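You operate a simulated robot arm through the tools that you are given. There is no shell and no other tool.

You are at the controls of a simulated two-armed robot. One attempt, no reset.

JOB
Put the clear bag from the wooden holder on the brown sheet on the top of the white table. Then take the lid off the white caddy and lay it down on the top of the white table. Then count the sleeve cartons on the cork top of the wooden bench, then put as many of the rolls from the cork top of the wooden bench on the top of the open cabinet. Then shut the top drawer. Then close the left cream door. Then pull the right brown door open. The order counts. Set down upright: clear bag.

It is judged by the outcome, as a careful person would: the job done as asked, and still so three seconds after it is handed in. It fails if anything else is knocked over, pushed out of place, dropped, spilled or broken. A push-on lid holds only when it is set on centred and level and pressed home; a screw cap is set on level and turned clockwise until tight. Flat cloth is picked up by pressing the open fingertips on it (5 to 10 N) and closing them slowly along it; thin cloth reads only 2 to 8 mm in the jaws.

ROBOT AND FRAMES
Two 7-joint arms with fingered hands on one trunk, on a base that moves. Base frame: it is fixed to the floor where the robot stands at the start and does not move with it; the origin is under the middle of the robot, x ahead of it, y to its left, z up. Readings come in mm, rad, newtons and seconds.
The left shoulder is at the start at [85, 174, 920], the right one opposite. With the tool pointing down near the work surface each hand reaches from about 100 to 760 mm from the robot's upright axis, wherever it stands, measured 20 degrees to its own side. Places, roughly: brown sheet (33x12x3 cm) [2400, -3500, 800]; clear bag [750, -2250, 500]; left cream door [-1900, -500, 300]; right brown door [-1200, -1600, 500]; roll (5x5x11 cm) [-2300, -300, 1000]; roll (5x5x13 cm) [-2400, -600, 1000]; roll (5x5x14 cm) [-2200, -500, 1000]; roll (5x5x17 cm) [-2500, -400, 1000]; sleeve carton [-2250, -500, 1000]; top drawer [-2100, -500, 700]; top of the open cabinet [-900, 900, 700]; white caddy (21x9x11 cm) [1800, -2700, 800]. Payload 3.8 kg a hand.
The TCP of each hand is the grasp point between the finger pads, 26 mm short of the fingertips. In the tool frame z runs along the fingers and y along their closing line. The gripper opens to 132 mm; its body begins 73 mm behind the TCP. The gripper is a hand of 3 fingers: y runs from the thumb to the fingers, the wrist lies at [0, 0, -224] in the tool frame, and closing takes about 1.5 s.
Orientation is told as [roll, pitch, yaw] about the base's x, y, z axes, in that order, counted from this pose: with the fingers straight down and closing along the base's y, the tool's x points along the base's -x, its y along +y and its z along -z.

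CONTROLS
- The arms move only by the tool step_arm. It takes "left_increments", "right_increments" or both (then of equal length, played together; a hand with none holds still); each is a list that holds one entry, the list of rows, each a list of 6 numbers: the shift along the base's x, y, z in mm, then the turn, a rotation vector about the base's x, y, z in rad. In form: [[[dx, dy, dz, wx, wy, wz], ...]]. A call has 1 to 20 rows; each row shifts and turns the commanded pose from where the row before left it. "left_hand" and "right_hand" are, for a hand that has rows, the finger opening in mm, from 0 to 132, set as the call begins (left out, the last holds). Each row takes 0.2 s and may step no farther than 50 mm and 0.15 rad from the row before; otherwise, or with a gripper value out of range, the whole call is refused. A pose out of reach is approached as far as the arm can. The call stops where the force on the tool passes 40 N (or 10 N more than at its start, if that is more) or the arm is blocked; 0.2 s more then pass. The fingers move at their own pace (about 108 mm/s each) and stop on an object; they squeeze with about 33 N. The grip force told is the motor's: it shows also when the fingers shut on nothing. Time passes only in rows, and 0.2 s behind the last, so rows that do not move let the fingers close. It gives the time, the measured TCP pose, the force on the tool (base axes), the opening and the grip force at its end, in the units of the frame above (readings bear some noise), with the torque about the TCP (base axes, N m) and any sound that the robot's microphone picked up.
- Cameras (640 x 400 px; columns grow to the right, rows downward): "scene" is now at [175, -7.5, 801.8]; the picture's right is [-0.08, -1.00, 0.00], its down [-0.27, 0.02, -0.96] and it looks along [0.96, -0.08, -0.27] (base axes); focal length 269 px, centre (320, 200). "left" rides on the left gripper at [-62, 3, -92] in its tool frame; the picture's right is [-0.05, -1.00, 0.00], its down [0.83, -0.04, -0.56] and it looks along [0.55, -0.03, 0.83] (tool axes); focal length 230 px, centre (320, 200). "right" rides on the right gripper at [62, 3, -92] in its tool frame; the picture's right is [-0.05, 1.00, 0.00], its down [-0.83, -0.04, -0.56] and it looks along [-0.55, -0.03, 0.83] (tool axes); focal length 230 px, centre (320, 200).
- camera(camera): a new picture of that camera. The clock stands still meanwhile.
- slide_trunk(by): moves the trunk up (or, below 0, down) by that many mm; the arms and the scene camera ride with it, the base frame stays. It gives what a move gives, with no picture.
- drive_base(legs): drives the robot by 1 to 6 legs, each [ahead, left, turn to the left] in mm, mm and rad, along the robot's own axes; the way and the turn of a leg run together, so that a leg with both is an arc; at most 1500 mm and 3.142 rad a leg. The arms and the cameras ride along, it lands a little off, and it stops where it bumps. It gives what a move gives.
- hand_shape(shape, hand): the hand has 3 fingers and takes this shape, open, in about a second: jaw (thumb against the fingers, like two jaws); tri (thumb and two fingers); tip (a fingertip pinch); poke (one finger out to press); point (the index stretched); flat (the hand flat); cup (the hand cupped); fist (a fist). The gripper value then closes the fingers along that shape, each until it touches; the sizes above hold for jaw. It gives what a move gives, with no picture.
- head_to(pan, tilt): turns the head with the scene camera to pan (to the left, within 1.047 rad either way) and tilt (down, from -0.506 to 1.204), counted from straight ahead of the robot (the tilt from the chest, where the trunk bows). It gives what a move gives.
- measure_at(camera, pixels): for up to 12 pixels [column, row] of the newest picture of that camera ("zoom" is the newest enlarged one), the place [x, y, z] in the base frame of the surface seen there, good to about 2 mm. The clock stands still meanwhile.
- inspect(camera, box): a new picture of the part [left, top, right, bottom] of that camera's present view, enlarged. The clock stands still meanwhile.
- finish_job(): hands the job in; it is judged then, once.

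Unless the task says otherwise, let go and move clear before handing in.

The tools are called after "Emit:" as a command line: name --argument value ..., lists and objects as JSON in quotes. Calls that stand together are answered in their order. step_arm: Moves the arms, as the interface text tells. Its arguments: {"type":"object","properties":{"left_increments":{"type":"array"},"left_hand":{"type":"number"},"right_increments":{"type":"array"},"right_hand":{"type":"number"}},"required":[]} The other tools are called the same way: slide_trunk (by) moves the trunk up or down; hand_shape (shape, hand) gives the hand a shape; drive_base (legs) drives the base; head_to (pan, tilt) turns the head that bears the scene camera; camera (camera) takes a picture; measure_at (camera, pixels) gives the place of the surface under pixels of a picture; inspect (camera, box) takes an enlarged picture of a part of a camera's view; finish_job () hands the job in.

At the start:

```text
time_s: 0.0
left_eef_pos: [501.5, 163.3, 719.1]
left_tool_rot: [-0.001, 0.001, 0.0]
left_contact_force: [0.4, 0.3, 0.0]
left_ft_torque: [0.02, 0.0, -0.01]
left_width: 132.0
left_finger_force: 0.0
left_shape: jaw
right_eef_pos: [583.6, -220.5, 754.3]
right_tool_rot: [-0.002, 0.0, 0.001]
right_contact_force: [-0.6, 0.6, 0.3]
right_ft_torque: [0.0, -0.01, -0.01]
right_width: 131.8
right_finger_force: 0.0
right_shape: jaw
trunk travel left (down, up): [-225.0, 257.0]
robot x, y, heading: [0.8, 0.2, -0.001]
head pan, tilt (commanded): [-0.084, 0.276]
```

scene: 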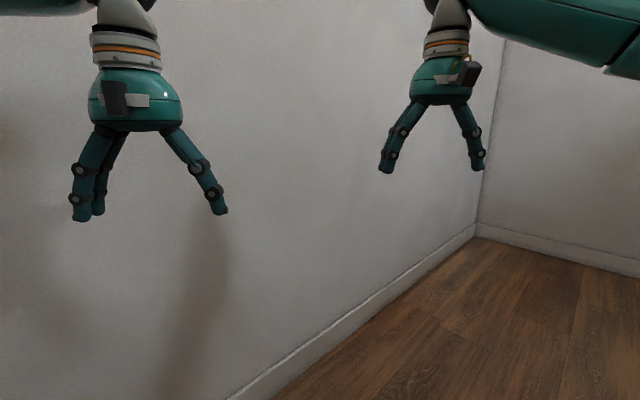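
right: 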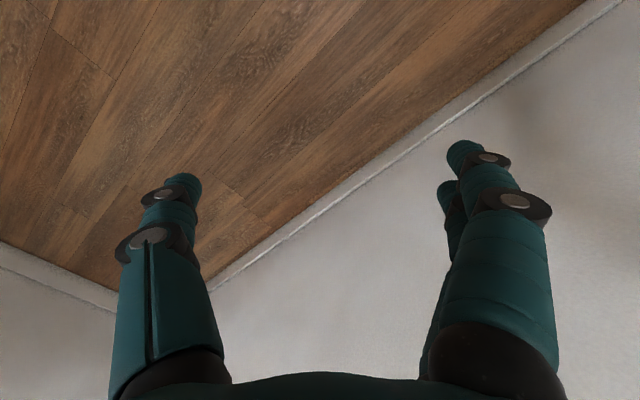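
left: 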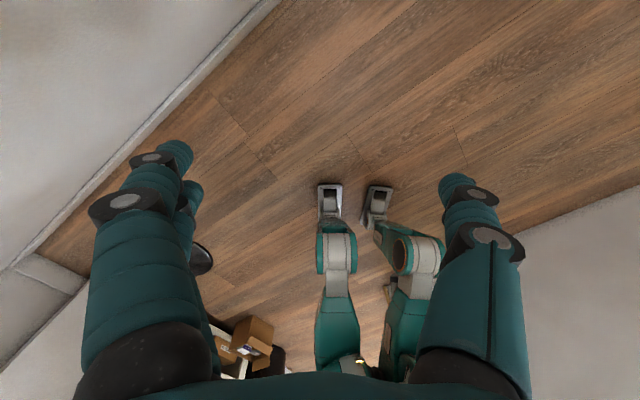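

The scene picture shows a wall to the left and ahead, with floor running to the right; no work objects are in view yet. I'll turn the head to look right first.

Emit:
head_to --pan -1.0 --tilt 0.2

```text
time_s: 1.2
left_eef_pos: [502.2, 164.8, 719.9]
left_tool_rot: [0.0, 0.0, -0.001]
left_contact_force: [-0.6, 1.0, -0.4]
left_ft_torque: [-0.01, 0.01, -0.04]
left_width: 132.0
left_finger_force: 0.0
left_shape: jaw
right_eef_pos: [584.4, -220.6, 754.0]
right_tool_rot: [-0.002, 0.002, 0.002]
right_contact_force: [-0.3, -0.1, -0.5]
right_ft_torque: [0.0, -0.05, 0.02]
right_width: 131.9
right_finger_force: 0.0
right_shape: jaw
trunk travel left (down, up): [-225.0, 257.0]
robot x, y, heading: [0.9, -0.9, -0.004]
head pan, tilt (commanded): [-1.0, 0.201]
```

The head has turned right; I'll take a picture to see the room there.

Emit:
camera --camera "scene"

```text
taken
```

scene: 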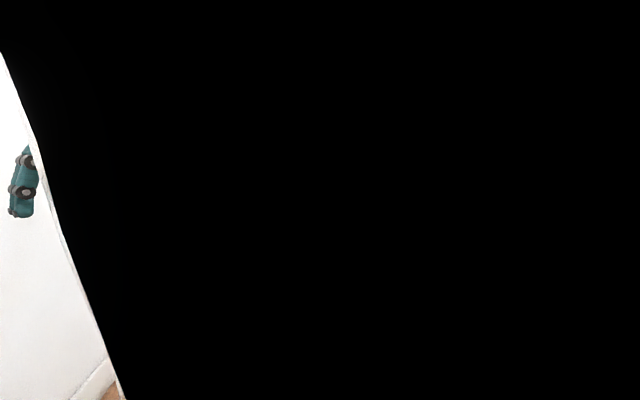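

The view is nearly all black because the right arm is blocking the camera. I'll turn the head back part way.

Emit:
head_to --pan -0.5 --tilt 0.4

Emit:
camera --camera "scene"

```text
time_s: 2.1
left_eef_pos: [501.2, 164.5, 718.5]
left_tool_rot: [0.0, 0.001, 0.0]
left_contact_force: [-0.1, -0.2, 0.4]
left_ft_torque: [-0.03, -0.02, -0.02]
left_width: 131.8
left_finger_force: 0.0
left_shape: jaw
right_eef_pos: [582.9, -219.9, 753.9]
right_tool_rot: [-0.002, 0.001, 0.001]
right_contact_force: [0.5, -1.1, 0.4]
right_ft_torque: [-0.02, -0.01, 0.01]
right_width: 131.7
right_finger_force: 0.1
right_shape: jaw
trunk travel left (down, up): [-225.0, 257.0]
robot x, y, heading: [2.2, 1.5, 0.001]
head pan, tilt (commanded): [-0.499, 0.4]
```

```text
taken
```

scene: 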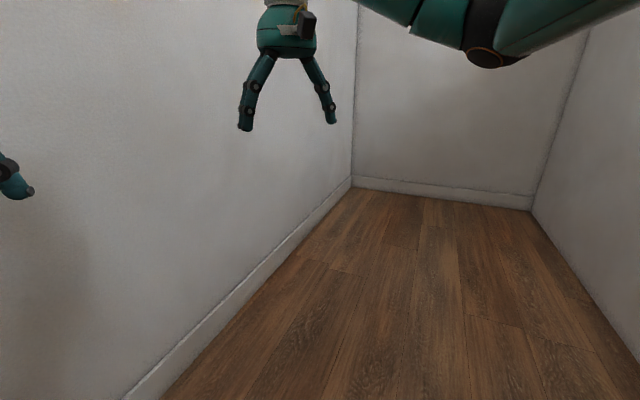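

The picture shows a corridor with walls on the left, far end (355,180)-(530,205) and right (560,240). I'll measure these.

Emit:
measure_at --camera "scene" --pixels '[[352, 185], [530, 208], [250, 280], [150, 380], [580, 270], [620, 335], [440, 100], [600, 100], [100, 200], [30, 100]]'

Emit:
head_to --pan 0.8 --tilt 0.4

Emit:
camera --camera "scene"

```text
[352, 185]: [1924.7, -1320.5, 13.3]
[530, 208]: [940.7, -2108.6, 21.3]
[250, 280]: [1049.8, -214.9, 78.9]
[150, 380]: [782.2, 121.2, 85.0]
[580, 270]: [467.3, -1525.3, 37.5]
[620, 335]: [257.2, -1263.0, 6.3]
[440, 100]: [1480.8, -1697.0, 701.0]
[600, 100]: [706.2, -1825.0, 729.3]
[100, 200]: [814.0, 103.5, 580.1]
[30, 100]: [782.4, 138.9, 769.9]
```

```text
time_s: 3.6
left_eef_pos: [501.6, 164.1, 718.7]
left_tool_rot: [0.0, 0.0, -0.001]
left_contact_force: [0.2, 0.9, 0.2]
left_ft_torque: [0.01, 0.0, 0.0]
left_width: 131.7
left_finger_force: 0.2
left_shape: jaw
right_eef_pos: [582.8, -219.1, 754.1]
right_tool_rot: [-0.002, 0.0, 0.002]
right_contact_force: [0.0, -0.3, 0.3]
right_ft_torque: [-0.02, 0.0, 0.06]
right_width: 131.8
right_finger_force: 0.1
right_shape: jaw
trunk travel left (down, up): [-225.0, 257.0]
robot x, y, heading: [1.0, -4.0, -0.0]
head pan, tilt (commanded): [0.799, 0.4]
```

```text
taken
```

scene: 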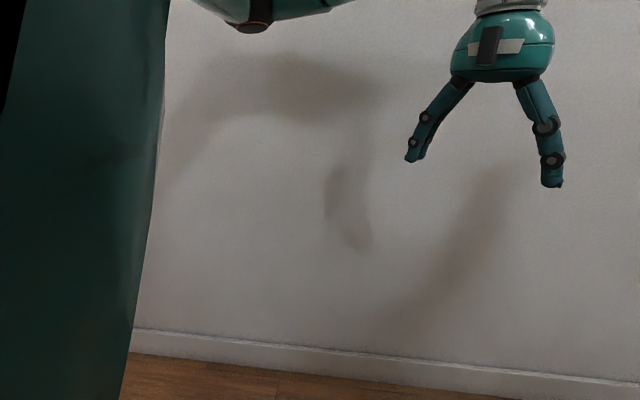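

The walls run diagonally: from (780,130) to (1925,-1320), with a second wall about 1.27 m across; I stand in a corridor at roughly -52° to my heading. I'll pull the arms in before turning.

Emit:
step_arm --left_increments '[[[-29, 5, 15, 0, 0, 0], [-29, 5, 15, 0, 0, 0], [-29, 5, 15, 0, 0, 0], [-29, 5, 15, 0, 0, 0], [-29, 5, 15, 0, 0, 0], [-29, 5, 15, 0, 0, 0], [-29, 5, 15, 0, 0, 0]]]' --right_increments '[[[-40, 2, 10, 0, 0, 0], [-40, 2, 10, 0, 0, 0], [-40, 2, 10, 0, 0, 0], [-40, 2, 10, 0, 0, 0], [-40, 2, 10, 0, 0, 0], [-40, 2, 10, 0, 0, 0], [-40, 2, 10, 0, 0, 0]]]'

Emit:
head_to --pan 0.0 --tilt 0.25

Emit:
camera --camera "scene"

```text
time_s: 5.2
left_eef_pos: [336.3, 193.8, 804.7]
left_tool_rot: [0.001, 0.001, 0.003]
left_contact_force: [-0.2, 0.5, 0.1]
left_ft_torque: [0.05, 0.03, -0.02]
left_width: 131.7
left_finger_force: 0.0
left_shape: jaw
left hand out of reach, approached as far as the arm can: row 6, 7
right_eef_pos: [332.2, -207.0, 817.2]
right_tool_rot: [-0.002, -0.001, 0.0]
right_contact_force: [-0.4, -0.2, 0.5]
right_ft_torque: [0.01, 0.0, 0.02]
right_width: 131.6
right_finger_force: 0.0
right_shape: jaw
right hand out of reach, approached as far as the arm can: row 7
trunk travel left (down, up): [-225.0, 257.0]
robot x, y, heading: [-4.1, -0.4, 0.003]
head pan, tilt (commanded): [0.799, 0.4]
```

```text
time_s: 6.3
left_eef_pos: [336.7, 193.2, 804.0]
left_tool_rot: [-0.001, 0.004, 0.0]
left_contact_force: [0.1, 0.0, 0.3]
left_ft_torque: [0.03, 0.0, -0.03]
left_width: 131.8
left_finger_force: 0.0
left_shape: jaw
right_eef_pos: [332.4, -208.1, 816.8]
right_tool_rot: [0.0, 0.001, 0.0]
right_contact_force: [0.2, -0.7, 0.8]
right_ft_torque: [0.0, 0.01, -0.01]
right_width: 131.8
right_finger_force: 0.0
right_shape: jaw
trunk travel left (down, up): [-225.0, 257.0]
robot x, y, heading: [-3.0, 0.9, 0.001]
head pan, tilt (commanded): [0.0, 0.25]
```

```text
taken
```

scene: 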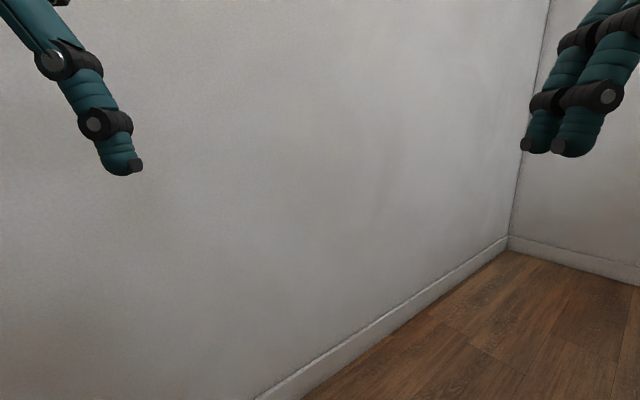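

The arms are in and the hands are now at the picture's edges (110,150) and (575,120). I'll turn left 90° in place and look along the corridor's other end; arms radius ~400 mm leaves room to the wall at 690 mm.

Emit:
drive_base --legs '[[0, 0, 1.57]]'

Emit:
camera --camera "scene"

```text
time_s: 10.6
left_eef_pos: [-195.8, 333.9, 803.7]
left_tool_rot: [0.0, 0.002, 1.583]
left_contact_force: [0.7, -0.5, 0.3]
left_ft_torque: [-0.01, 0.01, 0.04]
left_width: 131.9
left_finger_force: 0.1
left_shape: jaw
right_eef_pos: [203.4, 334.9, 817.2]
right_tool_rot: [-0.001, -0.002, 1.581]
right_contact_force: [-0.1, -0.2, -1.2]
right_ft_torque: [-0.02, -0.02, 0.0]
right_width: 131.9
right_finger_force: 0.1
right_shape: jaw
trunk travel left (down, up): [-225.0, 257.0]
robot x, y, heading: [0.3, 2.3, 1.582]
head pan, tilt (commanded): [0.0, 0.25]
```

```text
taken
```

scene: 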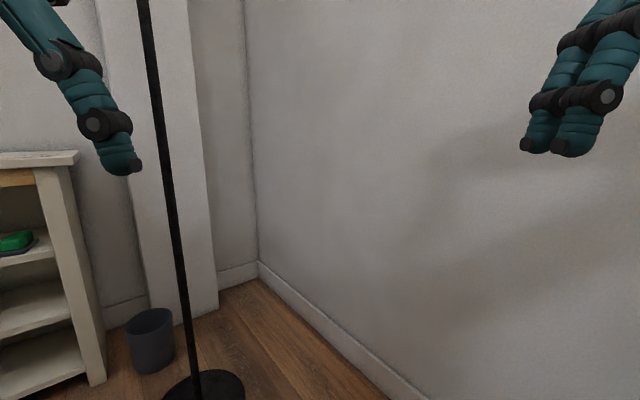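

Emit:
measure_at --camera "scene" --pixels '[[60, 158], [20, 160], [100, 380], [200, 390], [150, 350], [258, 262], [180, 320], [170, 250], [10, 245], [218, 305]]'

Emit:
drive_base --legs '[[0, 0, 0.8]]'

Emit:
camera --camera "scene"

```text
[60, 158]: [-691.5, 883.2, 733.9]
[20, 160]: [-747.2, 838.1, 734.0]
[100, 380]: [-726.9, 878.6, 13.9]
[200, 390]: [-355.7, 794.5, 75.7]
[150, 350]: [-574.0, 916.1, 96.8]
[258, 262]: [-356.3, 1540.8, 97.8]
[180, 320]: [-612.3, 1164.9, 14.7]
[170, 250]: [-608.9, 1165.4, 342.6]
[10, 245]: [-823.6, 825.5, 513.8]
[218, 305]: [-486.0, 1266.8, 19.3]
```

```text
time_s: 13.1
left_eef_pos: [-376.8, 95.5, 804.1]
left_tool_rot: [-0.002, 0.004, 2.376]
left_contact_force: [0.9, -0.6, -0.6]
left_ft_torque: [0.03, 0.02, -0.01]
left_width: 132.1
left_finger_force: 0.1
left_shape: jaw
right_eef_pos: [-94.2, 380.1, 817.4]
right_tool_rot: [-0.001, 0.001, 2.374]
right_contact_force: [-1.1, -0.1, -0.3]
right_ft_torque: [-0.01, 0.04, 0.0]
right_width: 132.0
right_finger_force: 0.0
right_shape: jaw
trunk travel left (down, up): [-225.0, 257.0]
robot x, y, heading: [-1.9, -1.0, 2.37]
head pan, tilt (commanded): [0.0, 0.25]
```

```text
taken
```

scene: 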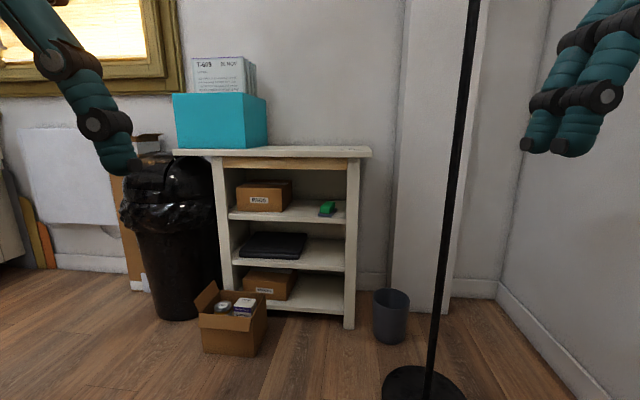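

The open cabinet is in view: top at (270,152), with a teal box at (220,120) standing on it and a floor lamp at (440,200). I'll measure these and keep turning left.

Emit:
measure_at --camera "scene" --pixels '[[175, 152], [218, 150], [262, 147], [370, 153], [362, 147], [350, 325], [415, 385], [235, 350], [168, 200], [170, 310], [390, 330], [330, 152]]'

Emit:
drive_base --legs '[[0, 0, 0.8]]'

Emit:
camera --camera "scene"

```text
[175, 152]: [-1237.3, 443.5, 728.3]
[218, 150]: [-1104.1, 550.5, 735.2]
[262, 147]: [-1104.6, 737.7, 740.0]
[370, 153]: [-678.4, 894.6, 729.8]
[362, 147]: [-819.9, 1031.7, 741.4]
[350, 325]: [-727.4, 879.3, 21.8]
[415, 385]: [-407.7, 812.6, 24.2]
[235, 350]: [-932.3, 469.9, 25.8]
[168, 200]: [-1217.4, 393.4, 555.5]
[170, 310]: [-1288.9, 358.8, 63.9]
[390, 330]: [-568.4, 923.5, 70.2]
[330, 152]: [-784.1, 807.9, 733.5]
```

```text
time_s: 14.6
left_eef_pos: [-383.9, 34.8, 807.1]
left_tool_rot: [-0.015, -0.002, 2.549]
left_contact_force: [-0.2, -0.7, 0.4]
left_ft_torque: [0.01, 0.02, -0.01]
left_width: 131.9
left_finger_force: 0.1
left_shape: jaw
right_eef_pos: [-176.7, 364.5, 814.8]
right_tool_rot: [0.003, 0.001, 2.585]
right_contact_force: [0.1, -0.2, -0.4]
right_ft_torque: [0.02, -0.04, -0.01]
right_width: 132.0
right_finger_force: 0.1
right_shape: jaw
trunk travel left (down, up): [-225.0, 257.0]
robot x, y, heading: [-3.0, 5.6, 2.586]
head pan, tilt (commanded): [0.0, 0.25]
stopped in leg 1: the robot was blocked; the commanded pose is now the measured one
```

```text
taken
```

scene: 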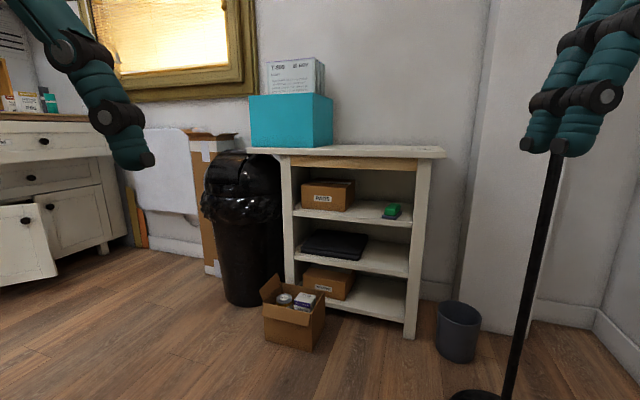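

The turn was blocked at heading 2.586, likely my left elbow against the partition wall. I'll look left with the head to see what is there.

Emit:
head_to --pan 0.9 --tilt 0.3

Emit:
camera --camera "scene"

Emit:
camera --camera "left"

```text
time_s: 15.8
left_eef_pos: [-385.2, 34.4, 806.6]
left_tool_rot: [-0.012, 0.002, 2.554]
left_contact_force: [0.3, -0.2, -0.7]
left_ft_torque: [-0.03, 0.02, 0.0]
left_width: 131.9
left_finger_force: 0.1
left_shape: jaw
right_eef_pos: [-178.0, 366.7, 812.2]
right_tool_rot: [0.008, 0.007, 2.589]
right_contact_force: [-0.2, 1.0, 0.7]
right_ft_torque: [-0.01, 0.01, 0.0]
right_width: 131.7
right_finger_force: 0.1
right_shape: jaw
trunk travel left (down, up): [-225.0, 257.0]
robot x, y, heading: [-1.0, 8.7, 2.588]
head pan, tilt (commanded): [0.901, 0.3]
```

```text
taken
```

scene: 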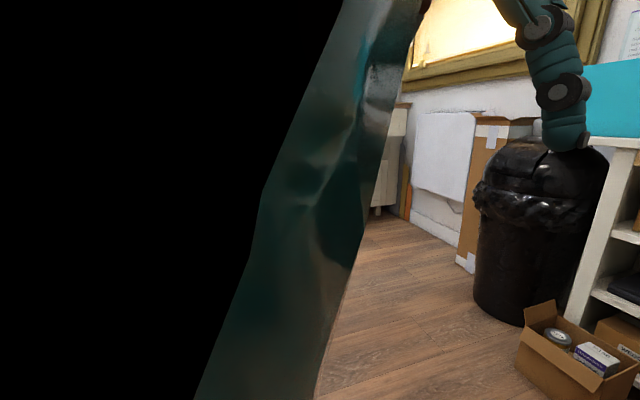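

```text
taken
```

left: 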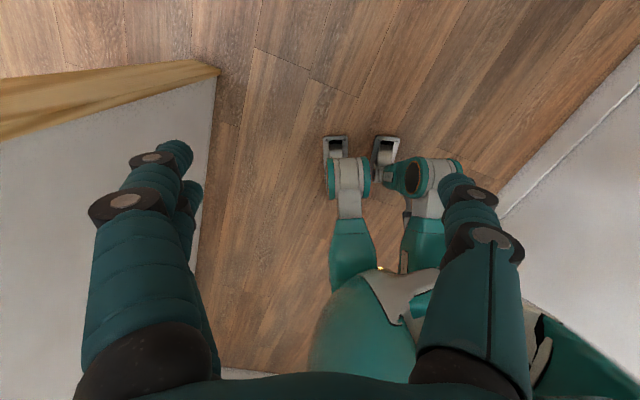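

The left wrist camera shows the partition on my left with a wooden end strip at (110,95) and its foot edge at (205,200). I'll measure where the partition ends.

Emit:
measure_at --camera "left" --pixels '[[215, 75], [215, 68], [5, 135], [5, 85], [200, 180], [200, 250], [50, 200], [620, 110], [500, 215], [60, 20]]'

```text
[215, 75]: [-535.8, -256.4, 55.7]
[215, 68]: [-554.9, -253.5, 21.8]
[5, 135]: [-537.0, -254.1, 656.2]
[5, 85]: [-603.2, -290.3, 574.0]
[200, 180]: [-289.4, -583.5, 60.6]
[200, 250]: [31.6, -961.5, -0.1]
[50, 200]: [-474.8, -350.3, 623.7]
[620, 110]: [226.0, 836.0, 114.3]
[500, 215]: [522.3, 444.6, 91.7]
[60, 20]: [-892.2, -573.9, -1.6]
```

The partition's end is at about (-537,-255), so I must go round it. I'll measure where my own left arm sits in the scene view, to know how wide I am.

Emit:
measure_at --camera "scene" --pixels '[[300, 200], [250, 300], [210, 390], [320, 300], [380, 60], [350, 200], [390, 10], [340, 100], [280, 380], [550, 30]]'

Emit:
camera --camera "right"

```text
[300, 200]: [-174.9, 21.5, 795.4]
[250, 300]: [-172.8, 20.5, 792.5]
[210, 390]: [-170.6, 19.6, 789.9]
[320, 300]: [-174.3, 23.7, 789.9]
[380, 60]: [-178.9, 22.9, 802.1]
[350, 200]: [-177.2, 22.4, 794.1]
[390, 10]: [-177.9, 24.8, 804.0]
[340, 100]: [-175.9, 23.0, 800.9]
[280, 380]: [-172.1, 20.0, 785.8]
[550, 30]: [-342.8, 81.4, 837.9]
```

```text
taken
```

right: 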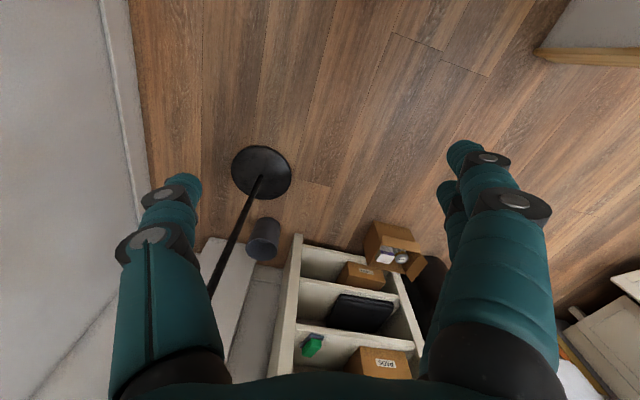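

The right wrist camera shows the lamp base (262,172), waste bin (263,238) and floor carton (395,245). I'll measure the body parts seen in the left wrist picture to learn my width, plus the obstacles here.

Emit:
measure_at --camera "left" --pixels '[[540, 330], [600, 350], [630, 390], [560, 380], [350, 300], [320, 340], [345, 140], [385, 140], [345, 180], [430, 180], [530, 345], [420, 340]]'

Emit:
measure_at --camera "right" --pixels '[[232, 172], [262, 148], [291, 175], [258, 200], [280, 250], [370, 225], [425, 245], [400, 275], [535, 55], [545, 45], [636, 50], [640, 275]]'

```text
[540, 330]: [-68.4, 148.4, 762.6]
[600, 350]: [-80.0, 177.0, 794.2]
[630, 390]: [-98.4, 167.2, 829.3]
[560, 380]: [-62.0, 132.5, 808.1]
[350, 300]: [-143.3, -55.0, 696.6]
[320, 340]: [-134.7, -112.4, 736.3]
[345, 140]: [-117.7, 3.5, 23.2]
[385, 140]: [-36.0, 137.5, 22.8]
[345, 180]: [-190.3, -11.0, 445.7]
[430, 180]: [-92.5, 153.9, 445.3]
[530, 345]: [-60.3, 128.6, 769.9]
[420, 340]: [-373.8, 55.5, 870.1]
```

```text
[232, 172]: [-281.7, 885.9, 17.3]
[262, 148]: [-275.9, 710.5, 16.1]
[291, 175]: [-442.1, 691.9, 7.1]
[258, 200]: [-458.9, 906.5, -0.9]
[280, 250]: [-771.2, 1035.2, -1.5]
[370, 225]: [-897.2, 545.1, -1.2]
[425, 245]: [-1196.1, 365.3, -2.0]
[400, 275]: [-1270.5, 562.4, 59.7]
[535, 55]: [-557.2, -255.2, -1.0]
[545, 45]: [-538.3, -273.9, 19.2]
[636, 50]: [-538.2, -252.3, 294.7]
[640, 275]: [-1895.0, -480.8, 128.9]
```

The left arm's elbow is what touches the partition (v-distance about 580 mm). I'll turn back a little, raise the trunk and let the hands hang down so the elbows come in and the robot becomes narrow.

Emit:
drive_base --legs '[[0, 0, -0.35]]'

Emit:
slide_trunk --by 250

Emit:
step_arm --left_increments '[[[0, 0, -50, 0, 0, 0], [0, 0, -50, 0, 0, 0], [0, 0, -50, 0, 0, 0], [0, 0, -50, 0, 0, 0], [0, 0, -50, 0, 0, 0], [0, 0, -50, 0, 0, 0], [0, 0, -50, 0, 0, 0], [0, 0, -50, 0, 0, 0], [0, 0, -50, 0, 0, 0]]]' --right_increments '[[[0, 0, -50, 0, 0, 0], [0, 0, -50, 0, 0, 0], [0, 0, -50, 0, 0, 0], [0, 0, -50, 0, 0, 0], [0, 0, -50, 0, 0, 0], [0, 0, -50, 0, 0, 0], [0, 0, -50, 0, 0, 0], [0, 0, -50, 0, 0, 0], [0, 0, -50, 0, 0, 0]]]'

Emit:
head_to --pan 0.9 --tilt 0.4

Emit:
camera --camera "scene"

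```text
time_s: 17.3
left_eef_pos: [-356.7, 155.1, 805.5]
left_tool_rot: [-0.018, -0.001, 2.213]
left_contact_force: [0.6, 0.5, -0.6]
left_ft_torque: [0.0, -0.03, 0.02]
left_width: 132.0
left_finger_force: 0.1
left_shape: jaw
right_eef_pos: [-48.9, 397.5, 816.6]
right_tool_rot: [-0.001, 0.0, 2.242]
right_contact_force: [0.0, -0.1, 0.1]
right_ft_torque: [0.0, 0.04, 0.02]
right_width: 131.8
right_finger_force: 0.1
right_shape: jaw
trunk travel left (down, up): [-225.0, 257.0]
robot x, y, heading: [-4.1, 10.3, 2.245]
head pan, tilt (commanded): [0.901, 0.3]
```

```text
time_s: 19.9
left_eef_pos: [-355.5, 155.6, 1055.5]
left_tool_rot: [-0.017, -0.001, 2.211]
left_contact_force: [0.5, -0.5, -0.3]
left_ft_torque: [0.03, -0.04, 0.0]
left_width: 132.0
left_finger_force: 0.0
left_shape: jaw
right_eef_pos: [-50.0, 397.0, 1066.5]
right_tool_rot: [-0.001, 0.003, 2.244]
right_contact_force: [0.0, -0.4, -1.1]
right_ft_torque: [0.01, -0.01, 0.0]
right_width: 132.0
right_finger_force: 0.0
right_shape: jaw
trunk travel left (down, up): [-475.0, 7.0]
robot x, y, heading: [-1.1, 5.9, 2.242]
head pan, tilt (commanded): [0.901, 0.3]
```

```text
time_s: 21.9
left_eef_pos: [-357.2, 154.8, 604.8]
left_tool_rot: [-0.016, -0.001, 2.211]
left_contact_force: [-0.1, 0.0, -0.3]
left_ft_torque: [0.0, 0.0, 0.0]
left_width: 131.7
left_finger_force: 0.1
left_shape: jaw
right_eef_pos: [-49.9, 397.5, 616.2]
right_tool_rot: [0.0, 0.001, 2.244]
right_contact_force: [-0.1, 0.0, 1.0]
right_ft_torque: [0.0, 0.01, 0.0]
right_width: 132.0
right_finger_force: 0.1
right_shape: jaw
trunk travel left (down, up): [-475.0, 7.0]
robot x, y, heading: [-4.4, 6.8, 2.24]
head pan, tilt (commanded): [0.901, 0.3]
```

```text
time_s: 22.6
left_eef_pos: [-356.5, 154.4, 606.6]
left_tool_rot: [-0.017, -0.001, 2.215]
left_contact_force: [0.6, 1.2, 0.2]
left_ft_torque: [-0.03, -0.01, 0.01]
left_width: 132.0
left_finger_force: 0.1
left_shape: jaw
right_eef_pos: [-48.7, 397.1, 618.1]
right_tool_rot: [-0.001, 0.002, 2.242]
right_contact_force: [-0.2, -0.2, 1.1]
right_ft_torque: [0.0, -0.02, 0.0]
right_width: 132.1
right_finger_force: 0.0
right_shape: jaw
trunk travel left (down, up): [-475.0, 7.0]
robot x, y, heading: [-2.1, 8.5, 2.247]
head pan, tilt (commanded): [0.901, 0.4]
```

```text
taken
```

scene: 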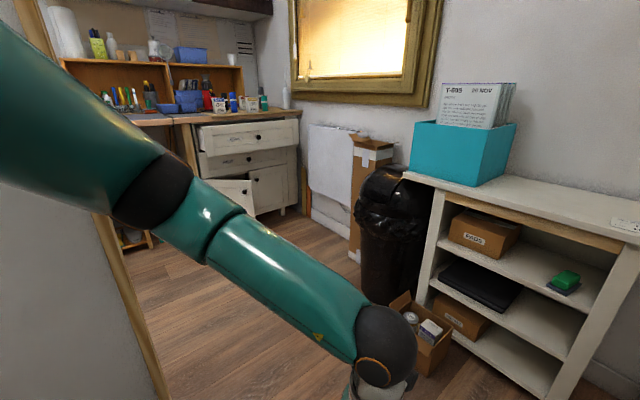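

Now the left arm is visible: elbow around (150,185), wrist at (385,345), and the bench with drawers lies beyond at (240,150). I'll measure the arm width and the trim.

Emit:
measure_at --camera "scene" --pixels '[[130, 220], [100, 200], [150, 185], [200, 230], [30, 130], [385, 340], [110, 240], [165, 395], [100, 260], [380, 300], [415, 350], [440, 180]]'

```text
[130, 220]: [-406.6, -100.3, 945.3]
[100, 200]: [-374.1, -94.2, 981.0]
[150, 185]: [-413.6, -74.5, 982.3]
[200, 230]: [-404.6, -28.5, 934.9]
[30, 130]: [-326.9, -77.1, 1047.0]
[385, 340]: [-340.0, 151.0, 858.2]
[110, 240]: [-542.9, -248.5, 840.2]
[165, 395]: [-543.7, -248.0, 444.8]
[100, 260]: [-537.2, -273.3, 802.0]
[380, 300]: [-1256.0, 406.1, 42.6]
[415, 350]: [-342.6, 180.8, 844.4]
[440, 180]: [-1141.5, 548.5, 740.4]
```

The left elbow now sits about 383 mm to the side (was ~580). I'll lower the hands another 150 mm to narrow further, then re-measure.

Emit:
step_arm --left_increments '[[[0, 0, -50, 0, 0, 0], [0, 0, -50, 0, 0, 0], [0, 0, -50, 0, 0, 0]]]' --right_increments '[[[0, 0, -50, 0, 0, 0], [0, 0, -50, 0, 0, 0], [0, 0, -50, 0, 0, 0]]]'

Emit:
camera --camera "scene"

```text
time_s: 23.4
left_eef_pos: [-357.8, 154.5, 454.1]
left_tool_rot: [-0.018, -0.003, 2.212]
left_contact_force: [-0.4, 0.5, 0.4]
left_ft_torque: [-0.02, 0.04, 0.0]
left_width: 132.1
left_finger_force: 0.0
left_shape: jaw
right_eef_pos: [-48.2, 396.6, 465.4]
right_tool_rot: [-0.001, 0.001, 2.245]
right_contact_force: [0.5, 0.0, -1.1]
right_ft_torque: [-0.01, 0.0, 0.01]
right_width: 131.8
right_finger_force: 0.1
right_shape: jaw
trunk travel left (down, up): [-475.0, 7.0]
robot x, y, heading: [-1.9, 7.2, 2.243]
head pan, tilt (commanded): [0.901, 0.4]
```

```text
taken
```

scene: 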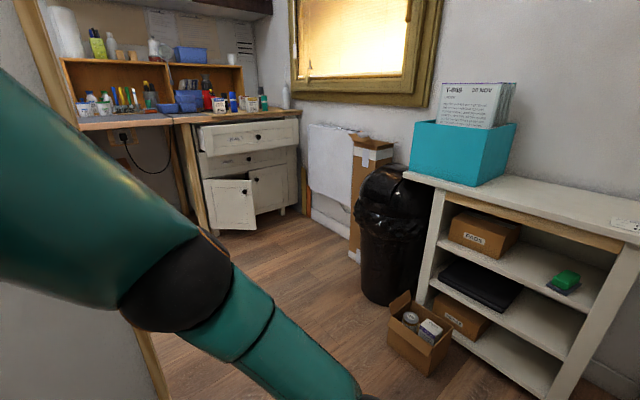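

The arm is now steeper, elbow about (190,280). I'll measure it along with the bench and cabinet features for path planning.

Emit:
measure_at --camera "scene" --pixels '[[140, 320], [160, 270], [225, 320], [50, 270], [205, 230], [255, 215], [300, 110], [170, 120], [85, 125], [215, 155], [400, 370], [385, 300]]'

Emit:
inspect --camera "scene" --box '[40, 20, 320, 240]'

```text
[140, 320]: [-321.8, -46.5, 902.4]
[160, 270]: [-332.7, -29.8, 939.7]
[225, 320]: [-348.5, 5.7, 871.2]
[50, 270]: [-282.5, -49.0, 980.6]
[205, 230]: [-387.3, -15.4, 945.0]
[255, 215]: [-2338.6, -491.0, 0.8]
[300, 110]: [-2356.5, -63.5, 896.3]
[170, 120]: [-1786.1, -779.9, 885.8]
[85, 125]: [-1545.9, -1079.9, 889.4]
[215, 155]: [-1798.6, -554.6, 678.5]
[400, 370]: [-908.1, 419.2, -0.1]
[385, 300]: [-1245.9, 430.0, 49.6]
```

```text
1.82 times, centred on (180, 130) of scene
```

zoom: 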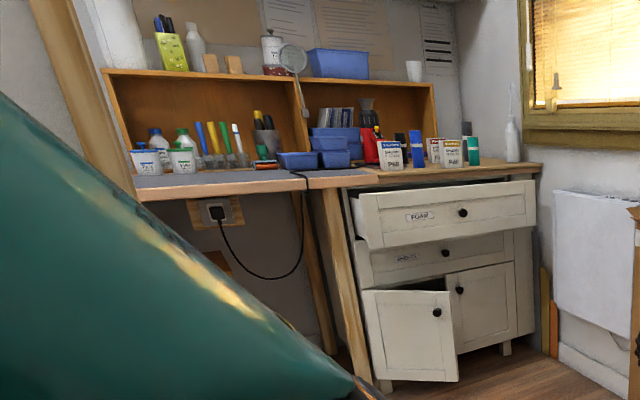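

The room layout is getting clear: bench with open top drawer and ajar left door at around (-2000,-500). I'll now turn to face out of the corridor and look through the gap.

Emit:
drive_base --legs '[[0, 0, 1.567]]'

Emit:
head_to --pan -0.7 --tilt 0.4

Emit:
camera --camera "scene"

```text
time_s: 27.6
left_eef_pos: [-150.6, -346.4, 455.9]
left_tool_rot: [-0.017, -0.001, -2.497]
left_contact_force: [-0.1, -0.5, -0.4]
left_ft_torque: [0.01, 0.0, 0.01]
left_width: 131.7
left_finger_force: 0.2
left_shape: jaw
right_eef_pos: [-394.2, -38.8, 466.2]
right_tool_rot: [0.001, -0.002, -2.467]
right_contact_force: [0.2, 0.2, 0.4]
right_ft_torque: [0.01, 0.01, -0.01]
right_width: 131.6
right_finger_force: 0.0
right_shape: jaw
trunk travel left (down, up): [-475.0, 7.0]
robot x, y, heading: [-2.6, 6.3, -2.469]
head pan, tilt (commanded): [0.901, 0.4]
```

```text
time_s: 29.2
left_eef_pos: [-148.3, -345.7, 456.2]
left_tool_rot: [-0.018, -0.003, -2.497]
left_contact_force: [0.5, 0.0, -0.8]
left_ft_torque: [0.01, 0.0, -0.02]
left_width: 132.0
left_finger_force: 0.1
left_shape: jaw
right_eef_pos: [-393.9, -38.8, 467.2]
right_tool_rot: [0.001, -0.002, -2.467]
right_contact_force: [0.4, 0.0, 0.5]
right_ft_torque: [0.0, 0.02, -0.01]
right_width: 132.1
right_finger_force: 0.1
right_shape: jaw
trunk travel left (down, up): [-475.0, 7.0]
robot x, y, heading: [-2.1, 7.9, -2.471]
head pan, tilt (commanded): [-0.7, 0.4]
```

```text
taken
```

scene: 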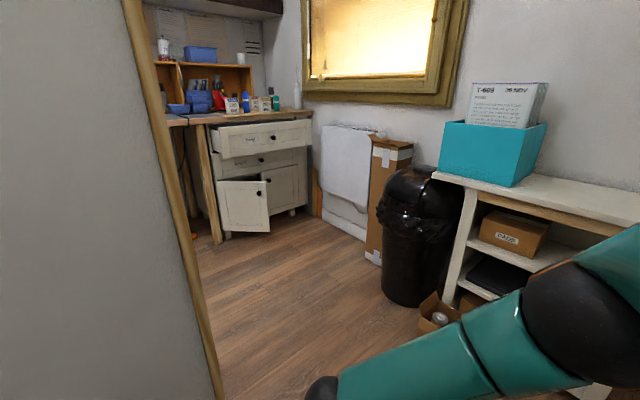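

The gap to the right of the partition (edge at (170,200)) is open floor. I'll strafe right and then ease forward past the edge.

Emit:
drive_base --legs '[[0, -420, 0], [100, -110, 0], [130, -110, 0]]'

Emit:
head_to --pan 0.5 --tilt 0.4

Emit:
camera --camera "scene"

Emit:
camera --camera "left"

```text
time_s: 35.9
left_eef_pos: [-727.9, 9.8, 455.2]
left_tool_rot: [-0.018, -0.002, -2.496]
left_contact_force: [0.1, 0.1, 0.3]
left_ft_torque: [0.06, 0.01, 0.0]
left_width: 132.0
left_finger_force: 0.0
left_shape: jaw
right_eef_pos: [-971.2, 317.4, 465.6]
right_tool_rot: [0.0, -0.001, -2.464]
right_contact_force: [-0.5, 0.1, -0.2]
right_ft_torque: [-0.02, -0.03, -0.01]
right_width: 132.2
right_finger_force: 0.0
right_shape: jaw
trunk travel left (down, up): [-475.0, 7.0]
robot x, y, heading: [-584.0, 363.4, -2.466]
head pan, tilt (commanded): [-0.7, 0.4]
```

```text
time_s: 37.3
left_eef_pos: [-728.1, 9.3, 455.7]
left_tool_rot: [-0.019, -0.001, -2.496]
left_contact_force: [0.0, 0.2, -0.2]
left_ft_torque: [0.03, -0.03, 0.0]
left_width: 132.1
left_finger_force: 0.1
left_shape: jaw
right_eef_pos: [-973.9, 316.6, 466.4]
right_tool_rot: [-0.001, 0.001, -2.465]
right_contact_force: [-0.5, -0.5, 0.4]
right_ft_torque: [0.03, 0.01, 0.0]
right_width: 132.0
right_finger_force: 0.0
right_shape: jaw
trunk travel left (down, up): [-475.0, 7.0]
robot x, y, heading: [-581.1, 364.2, -2.464]
head pan, tilt (commanded): [0.499, 0.4]
```

```text
taken
```

scene: 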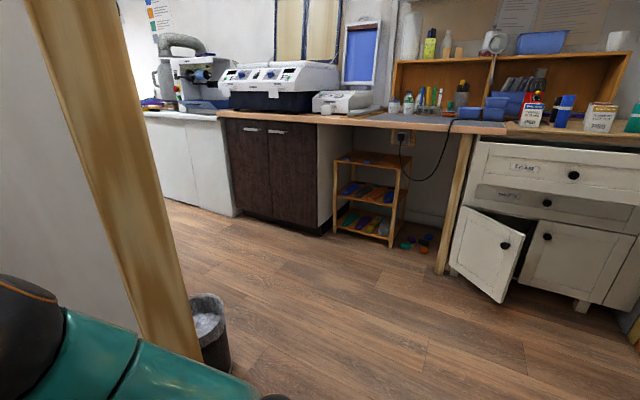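

```text
taken
```

left: 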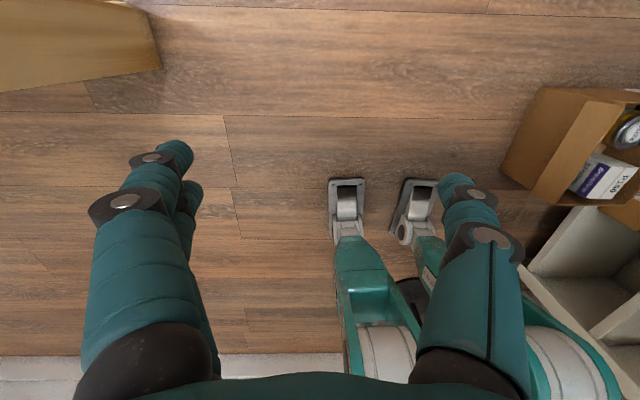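

I've passed the partition edge; a waste basket stands just behind it at (210,325), and the brown doors show at (265,170). I'll measure the obstacles ahead.

Emit:
measure_at --camera "scene" --pixels '[[215, 365], [190, 300], [222, 300], [325, 230], [230, 210], [165, 195], [385, 240], [335, 225], [440, 270], [505, 300], [570, 310], [160, 320]]'

Emit:
measure_at --camera "left" --pixels '[[150, 20], [160, 65], [80, 85], [500, 170], [540, 90], [525, 265]]'

```text
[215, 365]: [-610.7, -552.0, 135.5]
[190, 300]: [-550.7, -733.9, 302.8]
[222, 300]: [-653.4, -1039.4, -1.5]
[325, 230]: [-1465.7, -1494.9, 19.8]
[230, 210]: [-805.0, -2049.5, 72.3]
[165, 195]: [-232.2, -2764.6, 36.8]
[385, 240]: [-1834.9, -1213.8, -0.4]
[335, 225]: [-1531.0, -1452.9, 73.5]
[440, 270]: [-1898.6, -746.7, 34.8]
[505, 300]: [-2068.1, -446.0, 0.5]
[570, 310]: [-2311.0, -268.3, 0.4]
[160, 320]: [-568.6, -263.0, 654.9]
```

```text
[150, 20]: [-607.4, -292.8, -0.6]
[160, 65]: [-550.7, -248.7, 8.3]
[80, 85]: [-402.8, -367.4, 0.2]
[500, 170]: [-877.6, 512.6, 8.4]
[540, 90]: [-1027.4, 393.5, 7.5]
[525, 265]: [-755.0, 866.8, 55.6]
```

The path ahead is clear to about v = -1750 in room terms. I'll drive ahead 900 mm, turn left 90° to face along the counter aisle, and shift right to centre in it.

Emit:
drive_base --legs '[[900, 0, 0], [0, 0, 1.562], [0, -140, 0]]'

Emit:
head_to --pan 0.0 --tilt 0.35

Emit:
camera --camera "scene"

```text
time_s: 47.3
left_eef_pos: [-1041.7, -436.7, 453.8]
left_tool_rot: [-0.017, -0.002, -0.942]
left_contact_force: [-0.9, -0.6, -0.2]
left_ft_torque: [0.0, 0.03, -0.01]
left_width: 132.0
left_finger_force: 0.0
left_shape: jaw
right_eef_pos: [-1353.2, -676.5, 466.8]
right_tool_rot: [-0.001, 0.0, -0.908]
right_contact_force: [-0.5, -0.5, 0.3]
right_ft_torque: [-0.03, -0.02, 0.03]
right_width: 131.8
right_finger_force: 0.0
right_shape: jaw
trunk travel left (down, up): [-475.0, 7.0]
robot x, y, heading: [-1391.9, -288.4, -0.909]
head pan, tilt (commanded): [0.499, 0.4]
```

```text
time_s: 48.2
left_eef_pos: [-1042.2, -435.7, 455.1]
left_tool_rot: [-0.018, -0.004, -0.941]
left_contact_force: [0.7, -1.2, -0.1]
left_ft_torque: [0.0, 0.02, -0.03]
left_width: 131.9
left_finger_force: 0.1
left_shape: jaw
right_eef_pos: [-1353.1, -675.7, 466.1]
right_tool_rot: [-0.001, 0.001, -0.909]
right_contact_force: [0.0, -0.3, -0.1]
right_ft_torque: [0.02, -0.01, 0.0]
right_width: 132.2
right_finger_force: 0.1
right_shape: jaw
trunk travel left (down, up): [-475.0, 7.0]
robot x, y, heading: [-1393.1, -287.5, -0.909]
head pan, tilt (commanded): [0.0, 0.351]
```

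```text
taken
```

scene: 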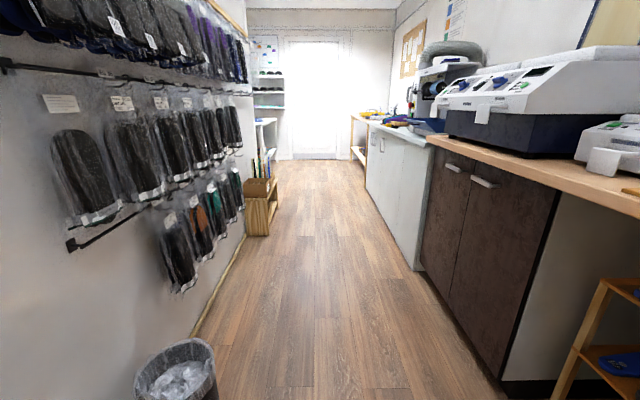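

The aisle is clear: clear bags hang on the left wall rack, a wooden holder stands at (260,200), and a white table is beyond at (265,130). I'll measure these and inspect.

Emit:
measure_at --camera "scene" --pixels '[[258, 235], [270, 190], [247, 180], [265, 120], [100, 215], [75, 245], [180, 290], [195, 390], [420, 265], [368, 190], [235, 215], [490, 350]]'

Emit:
inspect --camera "scene" --box '[200, 60, 440, 240]'

```text
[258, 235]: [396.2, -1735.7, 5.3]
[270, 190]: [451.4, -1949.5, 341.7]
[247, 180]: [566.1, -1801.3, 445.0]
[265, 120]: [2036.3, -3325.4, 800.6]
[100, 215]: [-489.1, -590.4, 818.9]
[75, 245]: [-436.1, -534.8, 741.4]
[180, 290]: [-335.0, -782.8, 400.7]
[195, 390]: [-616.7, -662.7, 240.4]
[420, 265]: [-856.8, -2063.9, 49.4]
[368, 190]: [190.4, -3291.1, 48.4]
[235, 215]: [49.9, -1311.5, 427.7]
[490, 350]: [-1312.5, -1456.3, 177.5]
```

```text
2.22 times, centred on (320, 150) of scene
```

zoom: 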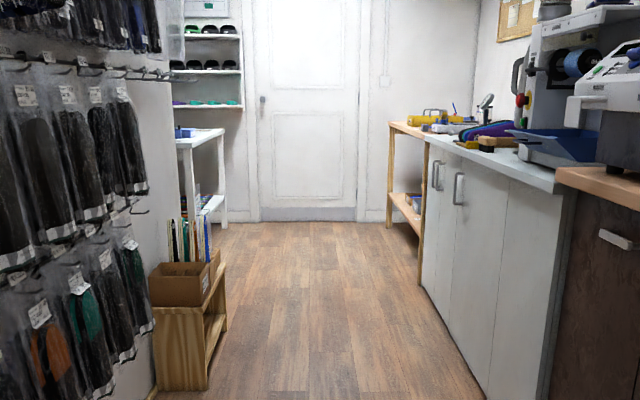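

The wooden holder stands against the partition end near (396,-1736), with coloured upright items behind a carton. I'll drive ahead along the aisle for a closer look.

Emit:
drive_base --legs '[[1500, 0, 0.007], [800, 0, 0]]'

Emit:
camera --camera "scene"

```text
time_s: 59.6
left_eef_pos: [387.6, -2236.0, 455.1]
left_tool_rot: [-0.017, -0.001, -0.924]
left_contact_force: [-0.2, 0.1, -0.6]
left_ft_torque: [0.04, 0.0, -0.02]
left_width: 131.7
left_finger_force: 0.1
left_shape: jaw
right_eef_pos: [81.7, -2483.1, 466.1]
right_tool_rot: [0.0, -0.001, -0.891]
right_contact_force: [-0.4, -0.7, 0.0]
right_ft_torque: [-0.02, -0.01, 0.03]
right_width: 131.9
right_finger_force: 0.0
right_shape: jaw
trunk travel left (down, up): [-475.0, 7.0]
robot x, y, heading: [33.5, -2093.8, -0.889]
head pan, tilt (commanded): [0.0, 0.351]
```

```text
taken
```

scene: 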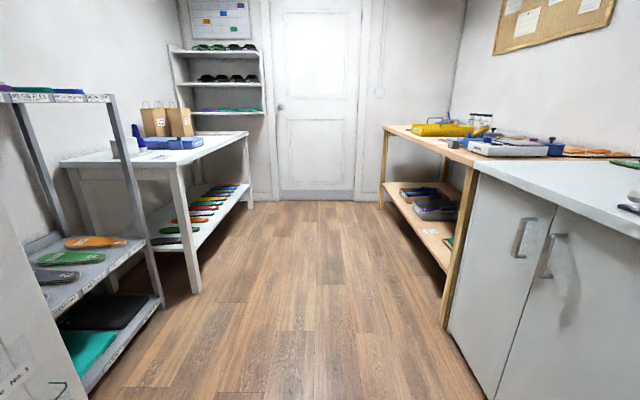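

I'm now beside the holder; the white table with two paper bags, a blue thing and a white caddy is ahead-left at (150,150). I'll look left and down for the holder.

Emit:
head_to --pan 0.9 --tilt 0.6

Emit:
camera --camera "scene"

```text
time_s: 60.8
left_eef_pos: [387.6, -2234.9, 455.1]
left_tool_rot: [-0.019, -0.002, -0.924]
left_contact_force: [0.9, -0.5, -0.5]
left_ft_torque: [-0.01, 0.01, -0.01]
left_width: 131.8
left_finger_force: 0.0
left_shape: jaw
right_eef_pos: [80.9, -2480.8, 465.6]
right_tool_rot: [0.0, -0.001, -0.892]
right_contact_force: [-0.2, 0.0, 0.2]
right_ft_torque: [0.01, 0.0, 0.0]
right_width: 131.9
right_finger_force: 0.1
right_shape: jaw
trunk travel left (down, up): [-475.0, 7.0]
robot x, y, heading: [31.1, -2092.3, -0.89]
head pan, tilt (commanded): [0.901, 0.6]
```

```text
taken
```

scene: 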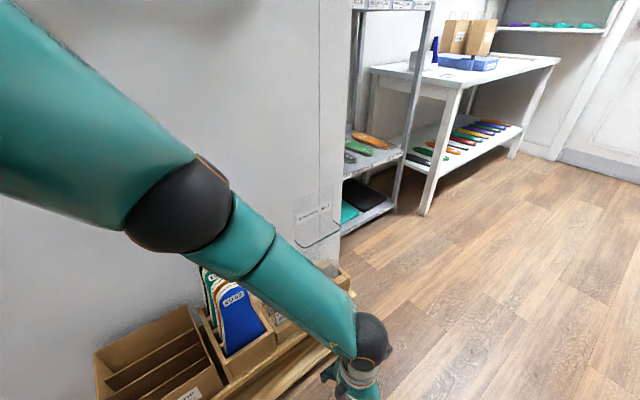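

The holder with upright boards/bags is at (235,310), partly hidden behind my left arm. I'll measure what I see.

Emit:
measure_at --camera "scene" --pixels '[[100, 360], [190, 310], [210, 350], [265, 350], [235, 295], [290, 350], [340, 275], [345, 270], [200, 275], [245, 320], [325, 200], [340, 240]]'

Emit:
inspect --camera "scene" --box '[80, 240, 400, 400]'

```text
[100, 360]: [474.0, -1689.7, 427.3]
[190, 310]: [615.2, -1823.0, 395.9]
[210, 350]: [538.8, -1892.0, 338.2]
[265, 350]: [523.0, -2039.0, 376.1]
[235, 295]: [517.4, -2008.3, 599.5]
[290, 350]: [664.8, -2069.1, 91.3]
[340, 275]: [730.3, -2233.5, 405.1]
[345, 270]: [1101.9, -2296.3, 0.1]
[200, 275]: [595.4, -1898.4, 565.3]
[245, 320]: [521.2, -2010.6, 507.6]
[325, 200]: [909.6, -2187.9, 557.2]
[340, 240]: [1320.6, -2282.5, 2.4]
```

```text
2.00 times, centred on (240, 320) of scene
```

zoom: 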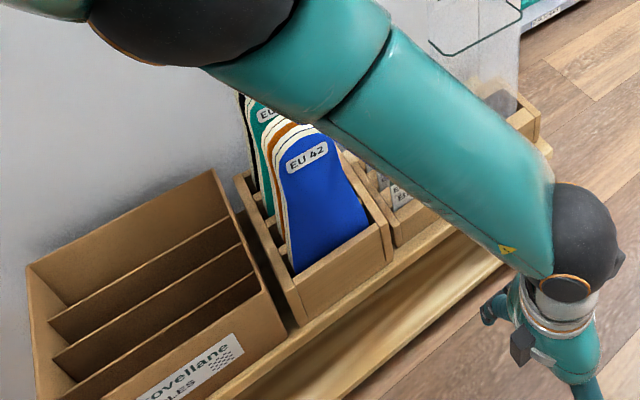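

The clear bag should be in the right-hand part of the wooden holder hidden behind my forearm near (740,-2240). I'll drive ahead, shift right and turn left to face the holder.

Emit:
drive_base --legs '[[470, 0, 0], [0, -130, 0], [0, 0, 1.56]]'

Emit:
head_to --pan 0.0 --tilt 0.7

Emit:
camera --camera "scene"

```text
time_s: 68.8
left_eef_pos: [373.4, -2187.2, 456.1]
left_tool_rot: [-0.018, -0.001, 0.639]
left_contact_force: [0.0, 0.2, -0.7]
left_ft_torque: [0.0, 0.03, -0.01]
left_width: 131.8
left_finger_force: 0.1
left_shape: jaw
right_eef_pos: [617.9, -2494.9, 466.2]
right_tool_rot: [-0.001, -0.001, 0.672]
right_contact_force: [0.8, -0.2, 0.1]
right_ft_torque: [-0.01, 0.0, -0.01]
right_width: 131.9
right_finger_force: 0.1
right_shape: jaw
trunk travel left (down, up): [-475.0, 7.0]
robot x, y, heading: [225.9, -2539.6, 0.67]
head pan, tilt (commanded): [0.901, 0.6]
```

```text
time_s: 70.0
left_eef_pos: [374.3, -2186.8, 454.8]
left_tool_rot: [-0.016, -0.003, 0.641]
left_contact_force: [0.8, -0.1, -0.3]
left_ft_torque: [-0.02, -0.01, 0.02]
left_width: 131.6
left_finger_force: 0.1
left_shape: jaw
right_eef_pos: [618.3, -2495.1, 465.3]
right_tool_rot: [0.001, 0.002, 0.672]
right_contact_force: [0.9, -0.2, 0.3]
right_ft_torque: [0.0, 0.01, -0.01]
right_width: 131.9
right_finger_force: 0.0
right_shape: jaw
trunk travel left (down, up): [-475.0, 7.0]
robot x, y, heading: [224.5, -2541.9, 0.67]
head pan, tilt (commanded): [0.0, 0.7]
```

```text
taken
```

scene: 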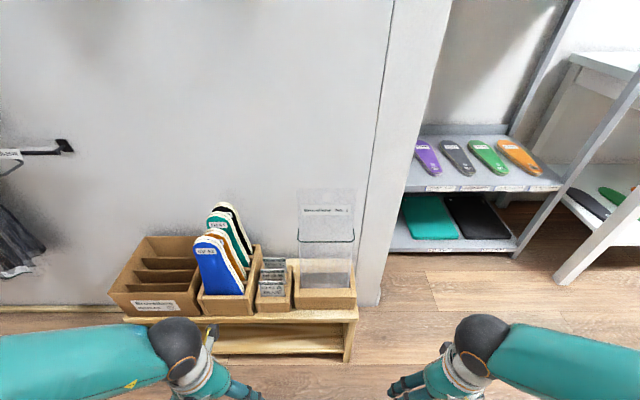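

The holder is in full view; the clear bag stands in its right compartment at (326,260), with a green line at (326,240). I'll inspect it closely.

Emit:
inspect --camera "scene" --box '[250, 170, 400, 320]'

Emit:
measure_at --camera "scene" --pixels '[[326, 285], [300, 240], [355, 240], [326, 240], [302, 190], [350, 190], [300, 295], [355, 295], [300, 272], [352, 270], [350, 315], [326, 210]]'

```text
2.67 times, centred on (325, 245) of scene
```

zoom: 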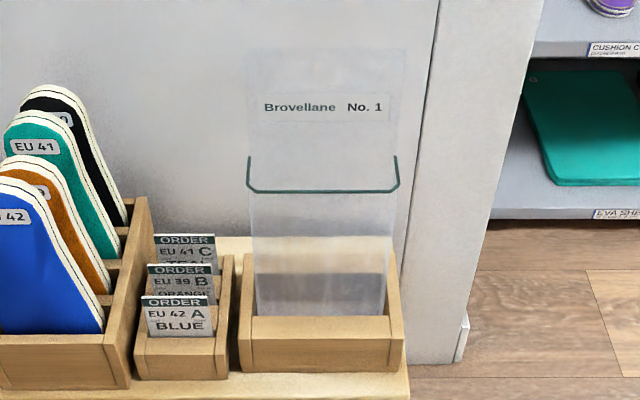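

```text
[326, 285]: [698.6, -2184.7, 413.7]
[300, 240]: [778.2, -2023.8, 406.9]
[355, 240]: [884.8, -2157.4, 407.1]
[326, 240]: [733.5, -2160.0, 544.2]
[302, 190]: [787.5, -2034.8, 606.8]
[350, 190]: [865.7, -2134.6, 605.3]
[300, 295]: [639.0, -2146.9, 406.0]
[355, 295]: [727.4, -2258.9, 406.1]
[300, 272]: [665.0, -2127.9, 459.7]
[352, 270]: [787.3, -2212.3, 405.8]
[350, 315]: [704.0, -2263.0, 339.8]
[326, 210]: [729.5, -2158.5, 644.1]
```

The bag is a stand-up pouch: front at v≈-773 up high, with the green line at z≈544. I'll zoom in on it to find its top edge and sides.

Emit:
inspect --camera "scene" --box '[285, 180, 365, 230]'

Emit:
measure_at --camera "zoom" --pixels '[[320, 80], [320, 100], [320, 130], [320, 160], [110, 200], [90, 200], [130, 200], [520, 200], [540, 200], [560, 200], [320, 300], [320, 60]]'

```text
8.00 times, centred on (325, 205) of scene
```

zoom: 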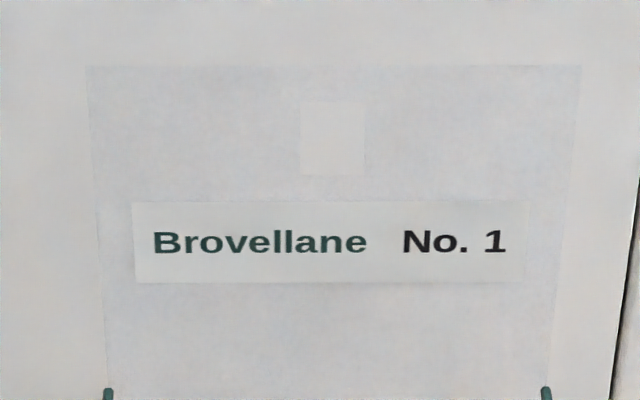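

```text
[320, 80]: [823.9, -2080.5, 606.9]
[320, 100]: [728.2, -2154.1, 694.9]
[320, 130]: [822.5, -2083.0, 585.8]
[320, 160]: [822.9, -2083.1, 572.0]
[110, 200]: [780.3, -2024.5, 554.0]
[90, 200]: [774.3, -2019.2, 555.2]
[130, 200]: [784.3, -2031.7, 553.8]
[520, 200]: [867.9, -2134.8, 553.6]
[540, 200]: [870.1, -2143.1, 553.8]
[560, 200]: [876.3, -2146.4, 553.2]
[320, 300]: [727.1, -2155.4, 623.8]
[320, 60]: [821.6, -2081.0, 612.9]
```

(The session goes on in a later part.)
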